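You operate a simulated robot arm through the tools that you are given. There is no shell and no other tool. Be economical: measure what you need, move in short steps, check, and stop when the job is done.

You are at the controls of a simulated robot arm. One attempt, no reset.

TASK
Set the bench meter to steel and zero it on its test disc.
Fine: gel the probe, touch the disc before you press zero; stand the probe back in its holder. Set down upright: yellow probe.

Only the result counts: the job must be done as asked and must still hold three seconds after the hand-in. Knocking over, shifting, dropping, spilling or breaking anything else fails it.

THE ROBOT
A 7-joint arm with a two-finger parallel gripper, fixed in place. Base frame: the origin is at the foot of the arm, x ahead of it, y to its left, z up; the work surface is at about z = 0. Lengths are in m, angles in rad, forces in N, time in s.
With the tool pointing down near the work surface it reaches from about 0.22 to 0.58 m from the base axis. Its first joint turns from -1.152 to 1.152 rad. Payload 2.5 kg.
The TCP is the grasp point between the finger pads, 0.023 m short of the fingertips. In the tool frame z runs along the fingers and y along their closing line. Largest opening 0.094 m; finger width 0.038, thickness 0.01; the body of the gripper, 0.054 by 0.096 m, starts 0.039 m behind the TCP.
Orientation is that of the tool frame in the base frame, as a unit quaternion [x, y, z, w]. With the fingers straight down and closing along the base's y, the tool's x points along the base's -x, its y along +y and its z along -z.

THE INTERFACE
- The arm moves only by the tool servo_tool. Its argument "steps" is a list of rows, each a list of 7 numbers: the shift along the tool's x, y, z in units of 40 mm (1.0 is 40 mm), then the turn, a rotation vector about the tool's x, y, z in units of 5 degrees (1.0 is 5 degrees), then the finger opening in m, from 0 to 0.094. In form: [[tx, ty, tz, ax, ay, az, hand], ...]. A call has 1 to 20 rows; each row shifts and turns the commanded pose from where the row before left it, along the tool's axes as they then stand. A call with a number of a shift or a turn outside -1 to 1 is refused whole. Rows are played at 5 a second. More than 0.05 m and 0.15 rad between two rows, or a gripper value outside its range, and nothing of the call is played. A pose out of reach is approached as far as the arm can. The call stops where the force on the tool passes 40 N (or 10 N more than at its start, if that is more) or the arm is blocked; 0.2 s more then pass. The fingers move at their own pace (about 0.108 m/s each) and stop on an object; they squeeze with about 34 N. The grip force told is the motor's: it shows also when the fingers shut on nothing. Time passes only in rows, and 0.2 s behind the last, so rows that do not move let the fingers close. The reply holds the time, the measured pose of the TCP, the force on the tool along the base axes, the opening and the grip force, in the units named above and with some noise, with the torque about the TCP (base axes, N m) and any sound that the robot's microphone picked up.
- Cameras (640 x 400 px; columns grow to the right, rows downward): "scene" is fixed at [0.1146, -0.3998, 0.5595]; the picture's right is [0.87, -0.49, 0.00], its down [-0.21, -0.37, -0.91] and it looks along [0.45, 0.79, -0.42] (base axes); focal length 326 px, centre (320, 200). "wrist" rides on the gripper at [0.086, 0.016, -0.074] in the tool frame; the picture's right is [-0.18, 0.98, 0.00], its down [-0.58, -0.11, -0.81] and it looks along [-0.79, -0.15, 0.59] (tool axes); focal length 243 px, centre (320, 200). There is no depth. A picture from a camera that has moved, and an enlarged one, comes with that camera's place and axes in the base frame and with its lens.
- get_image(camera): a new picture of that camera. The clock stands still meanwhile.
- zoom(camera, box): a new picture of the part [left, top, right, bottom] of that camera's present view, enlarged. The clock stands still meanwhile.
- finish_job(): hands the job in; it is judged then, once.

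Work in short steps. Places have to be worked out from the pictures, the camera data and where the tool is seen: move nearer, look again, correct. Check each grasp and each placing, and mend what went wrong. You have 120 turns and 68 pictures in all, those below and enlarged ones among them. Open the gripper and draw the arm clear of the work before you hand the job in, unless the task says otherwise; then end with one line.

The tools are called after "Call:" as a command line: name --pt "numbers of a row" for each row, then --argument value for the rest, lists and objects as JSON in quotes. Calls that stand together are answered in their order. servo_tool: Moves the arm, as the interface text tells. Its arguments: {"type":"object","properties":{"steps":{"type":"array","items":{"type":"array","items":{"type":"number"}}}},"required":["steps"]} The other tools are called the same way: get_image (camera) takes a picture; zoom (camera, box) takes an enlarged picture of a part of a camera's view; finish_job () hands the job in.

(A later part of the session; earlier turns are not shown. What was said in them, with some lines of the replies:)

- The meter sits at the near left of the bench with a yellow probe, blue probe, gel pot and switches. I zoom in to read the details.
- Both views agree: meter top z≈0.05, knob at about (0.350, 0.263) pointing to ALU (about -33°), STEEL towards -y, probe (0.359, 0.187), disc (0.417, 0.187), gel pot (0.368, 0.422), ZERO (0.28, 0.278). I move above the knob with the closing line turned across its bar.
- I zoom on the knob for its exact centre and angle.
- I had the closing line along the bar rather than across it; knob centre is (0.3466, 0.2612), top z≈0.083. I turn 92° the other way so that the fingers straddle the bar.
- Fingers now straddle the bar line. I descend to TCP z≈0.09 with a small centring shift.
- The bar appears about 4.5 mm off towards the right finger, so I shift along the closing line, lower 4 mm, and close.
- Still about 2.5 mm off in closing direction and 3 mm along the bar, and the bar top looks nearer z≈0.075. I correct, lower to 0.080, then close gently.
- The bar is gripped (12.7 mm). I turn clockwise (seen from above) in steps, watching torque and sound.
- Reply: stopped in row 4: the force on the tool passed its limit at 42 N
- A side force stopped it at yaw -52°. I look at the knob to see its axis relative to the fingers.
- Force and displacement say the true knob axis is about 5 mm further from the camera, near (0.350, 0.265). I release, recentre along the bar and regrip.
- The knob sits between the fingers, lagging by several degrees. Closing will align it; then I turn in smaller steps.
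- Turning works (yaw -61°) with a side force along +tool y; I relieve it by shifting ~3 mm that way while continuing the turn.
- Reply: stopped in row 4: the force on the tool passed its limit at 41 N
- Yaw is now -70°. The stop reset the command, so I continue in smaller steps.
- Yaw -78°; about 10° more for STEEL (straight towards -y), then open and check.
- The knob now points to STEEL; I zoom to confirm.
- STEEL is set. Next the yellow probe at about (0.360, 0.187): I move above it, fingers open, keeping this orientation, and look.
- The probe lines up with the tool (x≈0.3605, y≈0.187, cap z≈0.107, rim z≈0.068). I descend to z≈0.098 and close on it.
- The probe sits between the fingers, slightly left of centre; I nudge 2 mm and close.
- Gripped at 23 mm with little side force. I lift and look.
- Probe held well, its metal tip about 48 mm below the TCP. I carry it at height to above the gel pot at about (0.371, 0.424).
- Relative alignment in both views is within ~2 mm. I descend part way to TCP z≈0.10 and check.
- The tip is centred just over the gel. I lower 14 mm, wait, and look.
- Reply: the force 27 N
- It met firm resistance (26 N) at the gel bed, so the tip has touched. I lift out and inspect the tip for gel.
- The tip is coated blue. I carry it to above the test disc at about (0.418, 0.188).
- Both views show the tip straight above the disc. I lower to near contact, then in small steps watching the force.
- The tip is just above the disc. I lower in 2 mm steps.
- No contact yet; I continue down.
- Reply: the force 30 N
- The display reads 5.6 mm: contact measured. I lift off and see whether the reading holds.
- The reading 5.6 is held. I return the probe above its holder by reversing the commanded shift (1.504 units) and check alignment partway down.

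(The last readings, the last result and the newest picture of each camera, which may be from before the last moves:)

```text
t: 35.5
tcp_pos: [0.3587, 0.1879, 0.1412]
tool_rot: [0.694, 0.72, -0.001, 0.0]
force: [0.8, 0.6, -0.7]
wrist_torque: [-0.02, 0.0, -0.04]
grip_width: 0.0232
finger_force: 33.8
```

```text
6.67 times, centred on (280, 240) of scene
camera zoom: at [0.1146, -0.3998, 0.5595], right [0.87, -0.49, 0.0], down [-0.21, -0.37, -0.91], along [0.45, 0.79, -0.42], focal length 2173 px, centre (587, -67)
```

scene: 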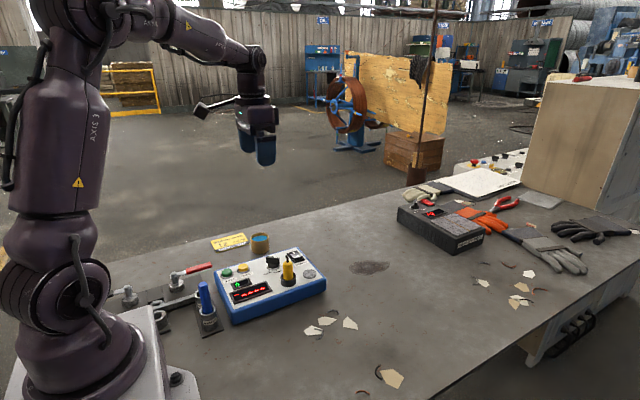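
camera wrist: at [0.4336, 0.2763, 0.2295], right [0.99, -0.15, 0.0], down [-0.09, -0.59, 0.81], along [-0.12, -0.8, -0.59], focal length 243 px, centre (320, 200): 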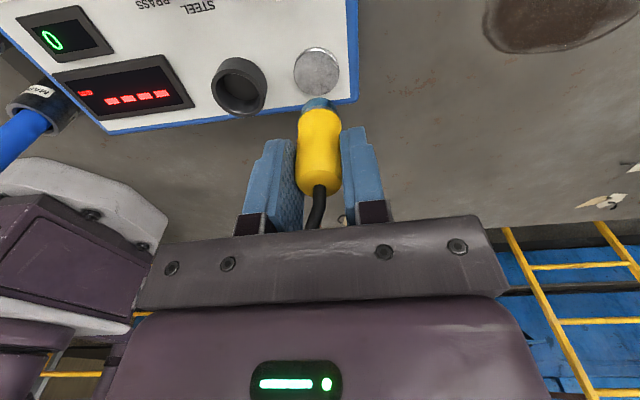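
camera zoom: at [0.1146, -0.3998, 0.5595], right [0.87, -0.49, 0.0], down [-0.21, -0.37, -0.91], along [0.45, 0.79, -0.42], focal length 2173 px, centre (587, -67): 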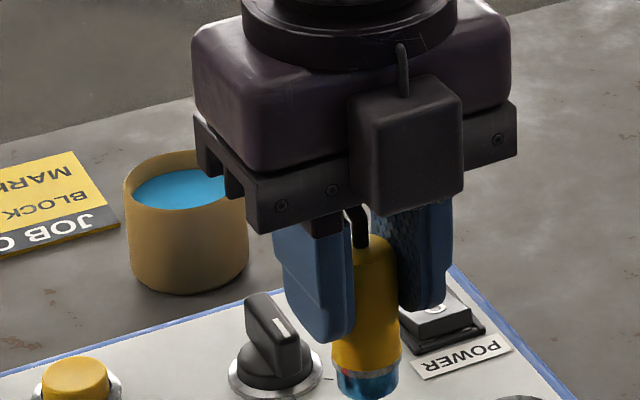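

Aligned within ~1.5 mm; I nudge slightly and lower into the holder.

Call:
servo_tool --pt "0 0.025 0.4 0 0 0 0.015" --pt "0 0 0.4 0 0 0 0.015" --pt "0 0 0.2 0 0 0 0.015" --pt "0 0 0 0 0 0 0.015"

Call:
zoom --camera "scene" --box '[220, 220, 340, 310]'

```text
t: 36.5
tcp_pos: [0.3595, 0.1877, 0.1008]
tool_rot: [0.694, 0.72, 0.0, -0.001]
force: [-0.3, -0.2, -1.4]
wrist_torque: [-0.01, 0.01, -0.02]
grip_width: 0.0232
finger_force: 33.8
```

```text
4.44 times, centred on (280, 265) of scene
camera zoom: at [0.1146, -0.3998, 0.5595], right [0.87, -0.49, 0.0], down [-0.21, -0.37, -0.91], along [0.45, 0.79, -0.42], focal length 1448 px, centre (498, -89)
```

zoom: 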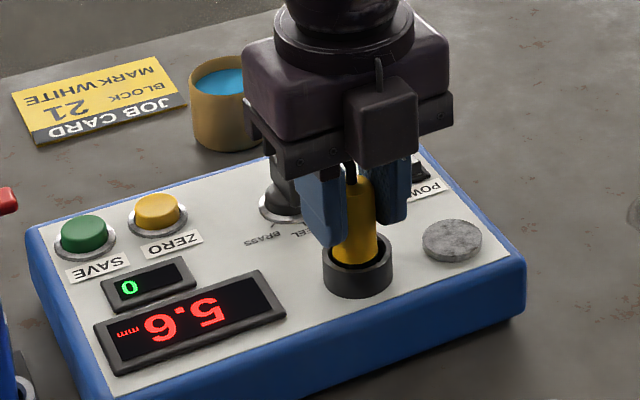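

It is in the holder without touching the bottom yet. I lower 1 mm at a time to seat it.

Call:
servo_tool --pt "0 0 0.03 0 0 0 0.015" --pt "0 0 0.03 0 0 0 0.015" --pt "0 0 0.03 0 0 0 0.015" --pt "0 0 0 0 0 0 0.015"

```text
t: 37.5
tcp_pos: [0.3602, 0.187, 0.0999]
tool_rot: [0.694, 0.72, 0.001, -0.001]
force: [-3.0, 0.1, 8.5]
wrist_torque: [0.02, 0.12, 0.02]
grip_width: 0.0228
finger_force: 33.7
```

Contact with the holder floor (8.5 N). I release and rise straight up.

Call:
servo_tool --pt "0 0 0 0 0 0 0.027" --pt "0 0 0 0 0 0 0.04" --pt "0 0 0 0 0 0 0.06" --pt "0 0 -0.5 0 0 0 0.06" --pt "0 0 -0.9 0 0 0 0.06" --pt "0 0 -0.6 0 0 0 0.06" --pt "0 0 0 0 0 0 0.06"

Call:
zoom --camera "scene" --box '[200, 210, 340, 315]'

Call:
get_image --camera "wrist"

```text
t: 39.1
tcp_pos: [0.3596, 0.1893, 0.1779]
tool_rot: [0.694, 0.72, -0.001, 0.001]
force: [-1.1, -0.5, -0.8]
wrist_torque: [0.0, -0.03, 0.02]
grip_width: 0.0601
finger_force: 0.1
```

```text
3.81 times, centred on (270, 262) of scene
camera zoom: at [0.1146, -0.3998, 0.5595], right [0.87, -0.49, 0.0], down [-0.21, -0.37, -0.91], along [0.45, 0.79, -0.42], focal length 1242 px, centre (510, -38)
```

zoom: 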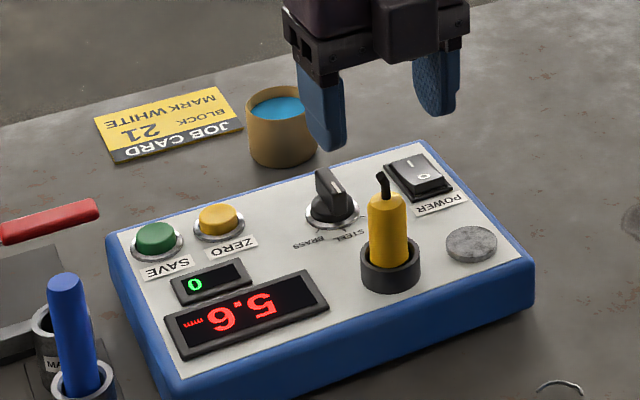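

```text
25 pictures are left
camera wrist: at [0.3724, 0.2765, 0.2523], right [0.99, -0.15, 0.0], down [-0.09, -0.58, 0.81], along [-0.12, -0.8, -0.59], focal length 243 px, centre (320, 200)
```

wrist: 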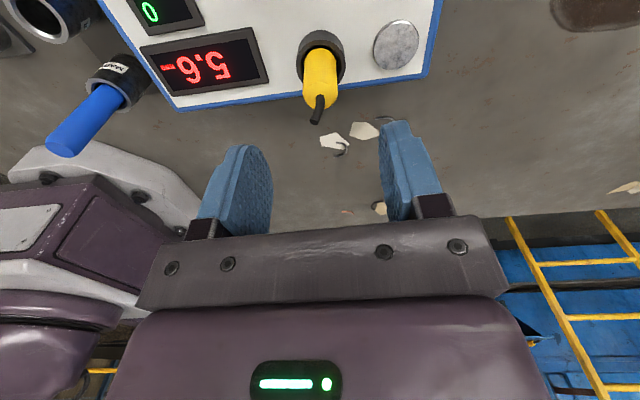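

The probe stands upright in its holder. Now the ZERO button at about (0.282, 0.28): I close the fingers, move above it and look.

Call:
servo_tool --pt "0.585 -0.464 0 0 0 0 0.0" --pt "0.585 -0.464 0 0 0 0 0.0" --pt "0.585 -0.464 0 0 0 0 0.0" --pt "0.585 -0.464 0 0 0 0 0.0" --pt "0 0 0.9 0 0 0 0.0" --pt "0 0 0 0 0 0 0.0"

Call:
get_image --camera "wrist"

Call:
zoom --camera "scene" --box '[200, 210, 320, 300]'

```text
t: 40.5
tcp_pos: [0.2822, 0.2762, 0.1425]
tool_rot: [0.694, 0.72, 0.0, 0.0]
force: [-0.2, 0.1, -0.3]
wrist_torque: [-0.01, -0.05, -0.04]
grip_width: 0.0
finger_force: 33.6
```

```text
24 pictures are left
camera wrist: at [0.2943, 0.3644, 0.2167], right [0.99, -0.15, 0.0], down [-0.09, -0.59, 0.81], along [-0.12, -0.8, -0.59], focal length 243 px, centre (320, 200)
```

wrist: 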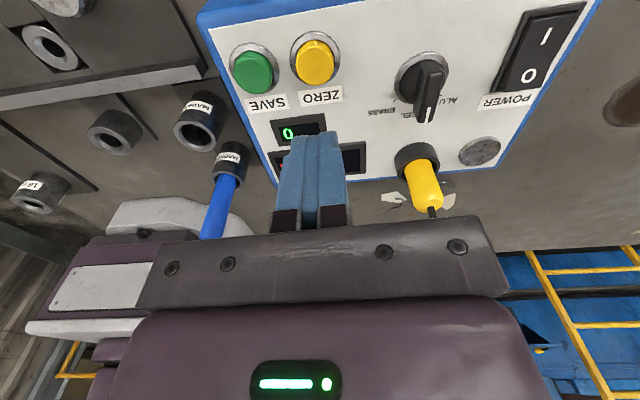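

```text
4.44 times, centred on (260, 255) of scene
camera zoom: at [0.1146, -0.3998, 0.5595], right [0.87, -0.49, 0.0], down [-0.21, -0.37, -0.91], along [0.45, 0.79, -0.42], focal length 1448 px, centre (587, -44)
```

zoom: 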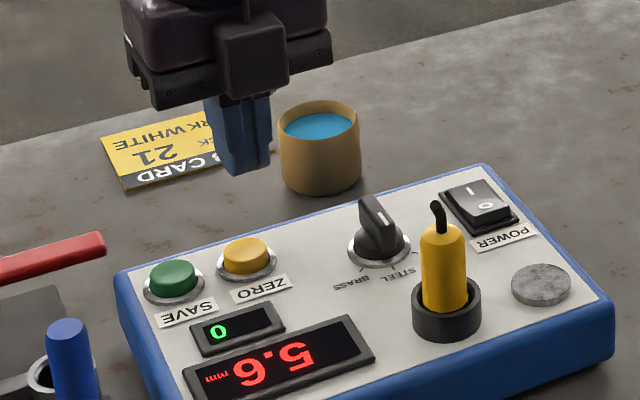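

Finger column matches the button; in y I need about +8 mm. I correct and go down to just above the button.

Call:
servo_tool --pt "0.2 -0.03 0 0 0 0 0.0" --pt "0 0 0.5 0 0 0 0.0" --pt "0 0 0.6 0 0 0 0.0" --pt "0 0 0 0 0 0 0.0"

Call:
zoom --camera "wrist" --box '[220, 40, 420, 165]'

Call:
zoom --camera "scene" --box '[200, 230, 280, 290]'

```text
t: 41.5
tcp_pos: [0.2792, 0.2871, 0.0969]
tool_rot: [0.694, 0.72, 0.001, 0.0]
force: [-1.0, -1.1, -1.3]
wrist_torque: [-0.02, -0.04, 0.0]
grip_width: 0.0004
finger_force: 33.9
```

```text
3.20 times, centred on (320, 102) of wrist
camera zoom: at [0.2929, 0.3743, 0.1729], right [0.99, -0.15, 0.0], down [-0.09, -0.59, 0.81], along [-0.12, -0.8, -0.59], focal length 776 px, centre (320, 512)
```

zoom: 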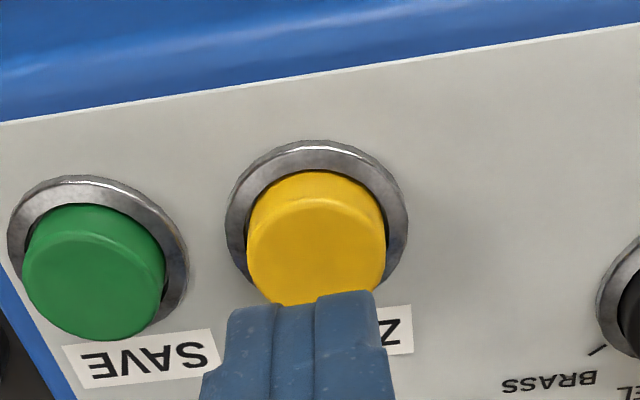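

```text
6.67 times, centred on (240, 260) of scene
camera zoom: at [0.1146, -0.3998, 0.5595], right [0.87, -0.49, 0.0], down [-0.21, -0.37, -0.91], along [0.45, 0.79, -0.42], focal length 2173 px, centre (853, -200)
```

zoom: 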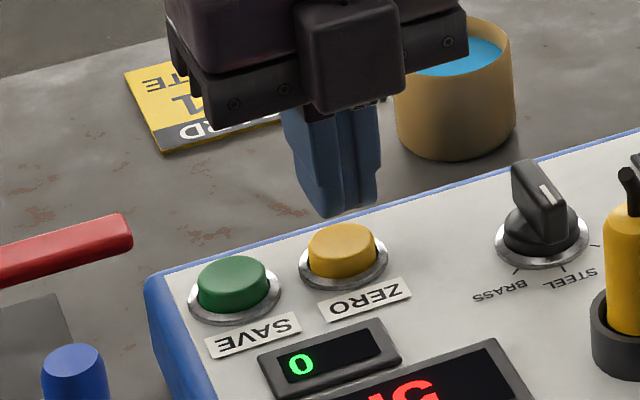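

From both sides the near finger edge reaches the button's middle, so y is centred; I nudge 1.5 mm in +x and press down in small steps.

Call:
servo_tool --pt "0 0.04 0.1 0 0 0 0.0" --pt "0 0 0.1 0 0 0 0.0" --pt "0 0 0.1 0 0 0 0.0" --pt "0 0 0 0 0 0 0.0"

Call:
zoom --camera "scene" --box '[200, 230, 300, 305]'

```text
t: 42.5
tcp_pos: [0.2836, 0.2862, 0.0873]
tool_rot: [0.694, 0.72, 0.0, 0.0]
force: [0.0, 0.2, 0.2]
wrist_torque: [-0.04, -0.01, -0.03]
grip_width: 0.0003
finger_force: 34.3
```

```text
5.33 times, centred on (250, 268) of scene
camera zoom: at [0.1146, -0.3998, 0.5595], right [0.87, -0.49, 0.0], down [-0.21, -0.37, -0.91], along [0.45, 0.79, -0.42], focal length 1738 px, centre (693, -160)
```

zoom: 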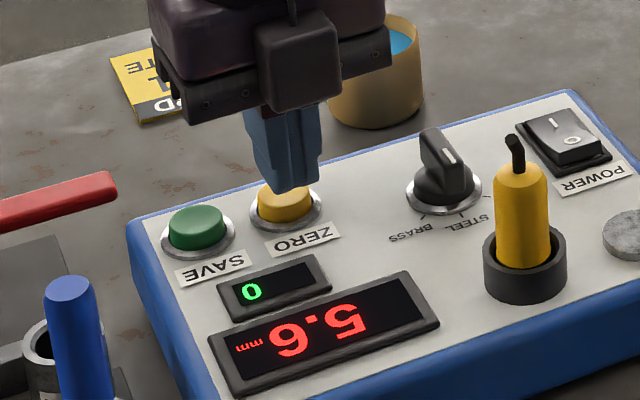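

Just above the button. I continue down in 2 mm steps until it gives.

Call:
servo_tool --pt "0 -0.03 0.05 0 0 0 0.0" --pt "0 0 0.05 0 0 0 0.0" --pt "0 0 0.05 0 0 0 0.0" --pt "0 0 0.05 0 0 0 0.0" --pt "0 0 0 0 0 0 0.0"

Call:
zoom --camera "scene" --box '[200, 230, 300, 305]'

```text
t: 43.7
tcp_pos: [0.2803, 0.2868, 0.0776]
tool_rot: [0.694, 0.72, 0.0, 0.0]
force: [0.7, -0.9, 0.9]
wrist_torque: [0.01, 0.02, -0.02]
grip_width: 0.0002
finger_force: 34.2
```

```text
5.33 times, centred on (250, 268) of scene
camera zoom: at [0.1146, -0.3998, 0.5595], right [0.87, -0.49, 0.0], down [-0.21, -0.37, -0.91], along [0.45, 0.79, -0.42], focal length 1738 px, centre (693, -160)
```

zoom: 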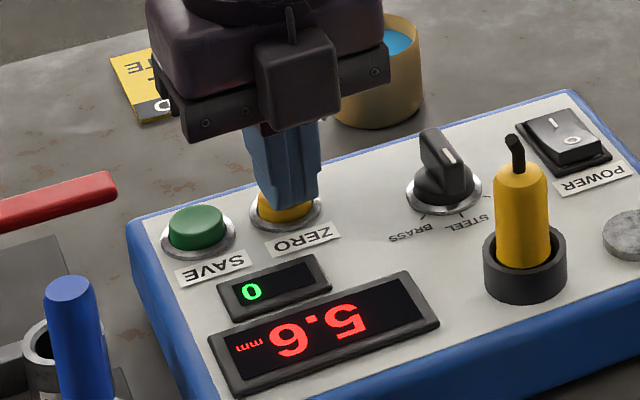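

Tip z≈0.055 and no real force yet; I keep going.

Call:
servo_tool --pt "0 0 0.04 0 0 0 0.0" --pt "0 0 0.04 0 0 0 0.0" --pt "0 0 0 0 0 0 0.0"

Call:
zoom --camera "wrist" --box '[220, 0, 420, 125]'

```text
t: 44.5
tcp_pos: [0.2812, 0.287, 0.0743]
tool_rot: [0.694, 0.72, 0.0, -0.001]
force: [-1.9, -2.8, 6.3]
wrist_torque: [-0.07, 0.06, 0.0]
grip_width: 0.0
finger_force: 34.1
heard: click
```

```text
3.20 times, centred on (320, 62) of wrist
camera zoom: at [0.2937, 0.3737, 0.1496], right [0.99, -0.15, 0.0], down [-0.09, -0.59, 0.81], along [-0.12, -0.8, -0.59], focal length 776 px, centre (320, 640)
```

zoom: 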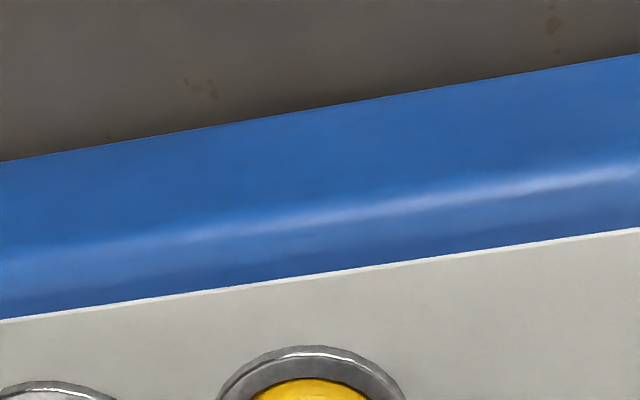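

A click was heard at 6 N. I rise and read the display.

Call:
servo_tool --pt "0 0 -0.3 0 0 0 0.0" --pt "0 0 -0.8 0 0 0 0.0" --pt "0 0 -1 0 0 0 0.0" --pt "0 0 -1 0 0 0 0.03" --pt "0 0 0 0 0 0 0.06"

Call:
zoom --camera "scene" --box '[200, 220, 340, 325]'

```text
t: 45.7
tcp_pos: [0.2806, 0.2864, 0.1965]
tool_rot: [0.694, 0.72, 0.0, 0.0]
force: [0.0, 0.1, 0.2]
wrist_torque: [0.03, -0.01, 0.01]
grip_width: 0.06
finger_force: 0.0
```

```text
3.81 times, centred on (270, 272) of scene
camera zoom: at [0.1146, -0.3998, 0.5595], right [0.87, -0.49, 0.0], down [-0.21, -0.37, -0.91], along [0.45, 0.79, -0.42], focal length 1242 px, centre (510, -76)
```

zoom: 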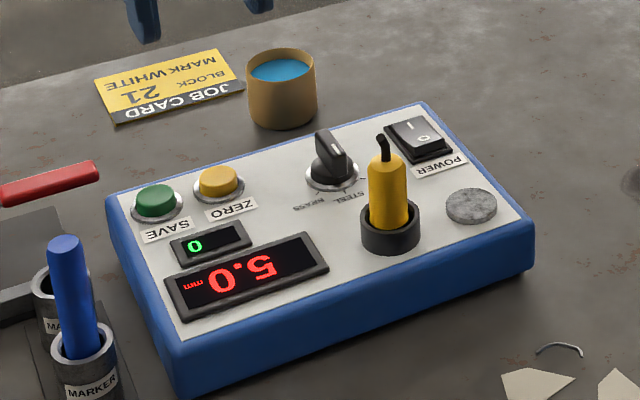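

The display now reads 5.0, the knob is on STEEL and the probe stands in its holder. I draw the arm higher, take one last look, then hand in.

Call:
servo_tool --pt "0 0 -1 0 0 0 0.06" --pt "0 0 -1 0 0 0 0.06" --pt "0 0 -1 0 0 0 0.06" --pt "0 0 0 0 0 0 0.06"

Call:
get_image --camera "scene"

```text
t: 46.7
tcp_pos: [0.2805, 0.2877, 0.319]
tool_rot: [0.694, 0.72, 0.001, -0.001]
force: [-0.2, -0.2, -0.1]
wrist_torque: [0.02, -0.02, -0.03]
grip_width: 0.06
finger_force: 0.1
```

```text
16 pictures are left
```

scene: 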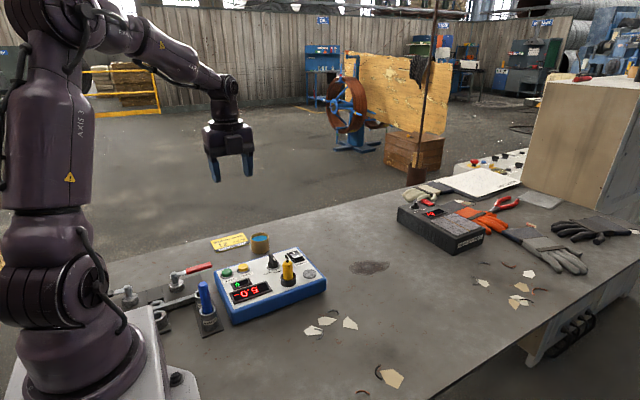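

All is in place and the arm is clear; I hand the job in.

Call:
finish_job

```text
The job is handed in.
```

The bench meter is set to STEEL and zeroed on its test disc. The gelled probe touched the disc first and read 5.6 mm; after I pressed ZERO the display read 5.0 mm. The yellow probe stands upright in its holder, and the arm is clear with the gripper open.
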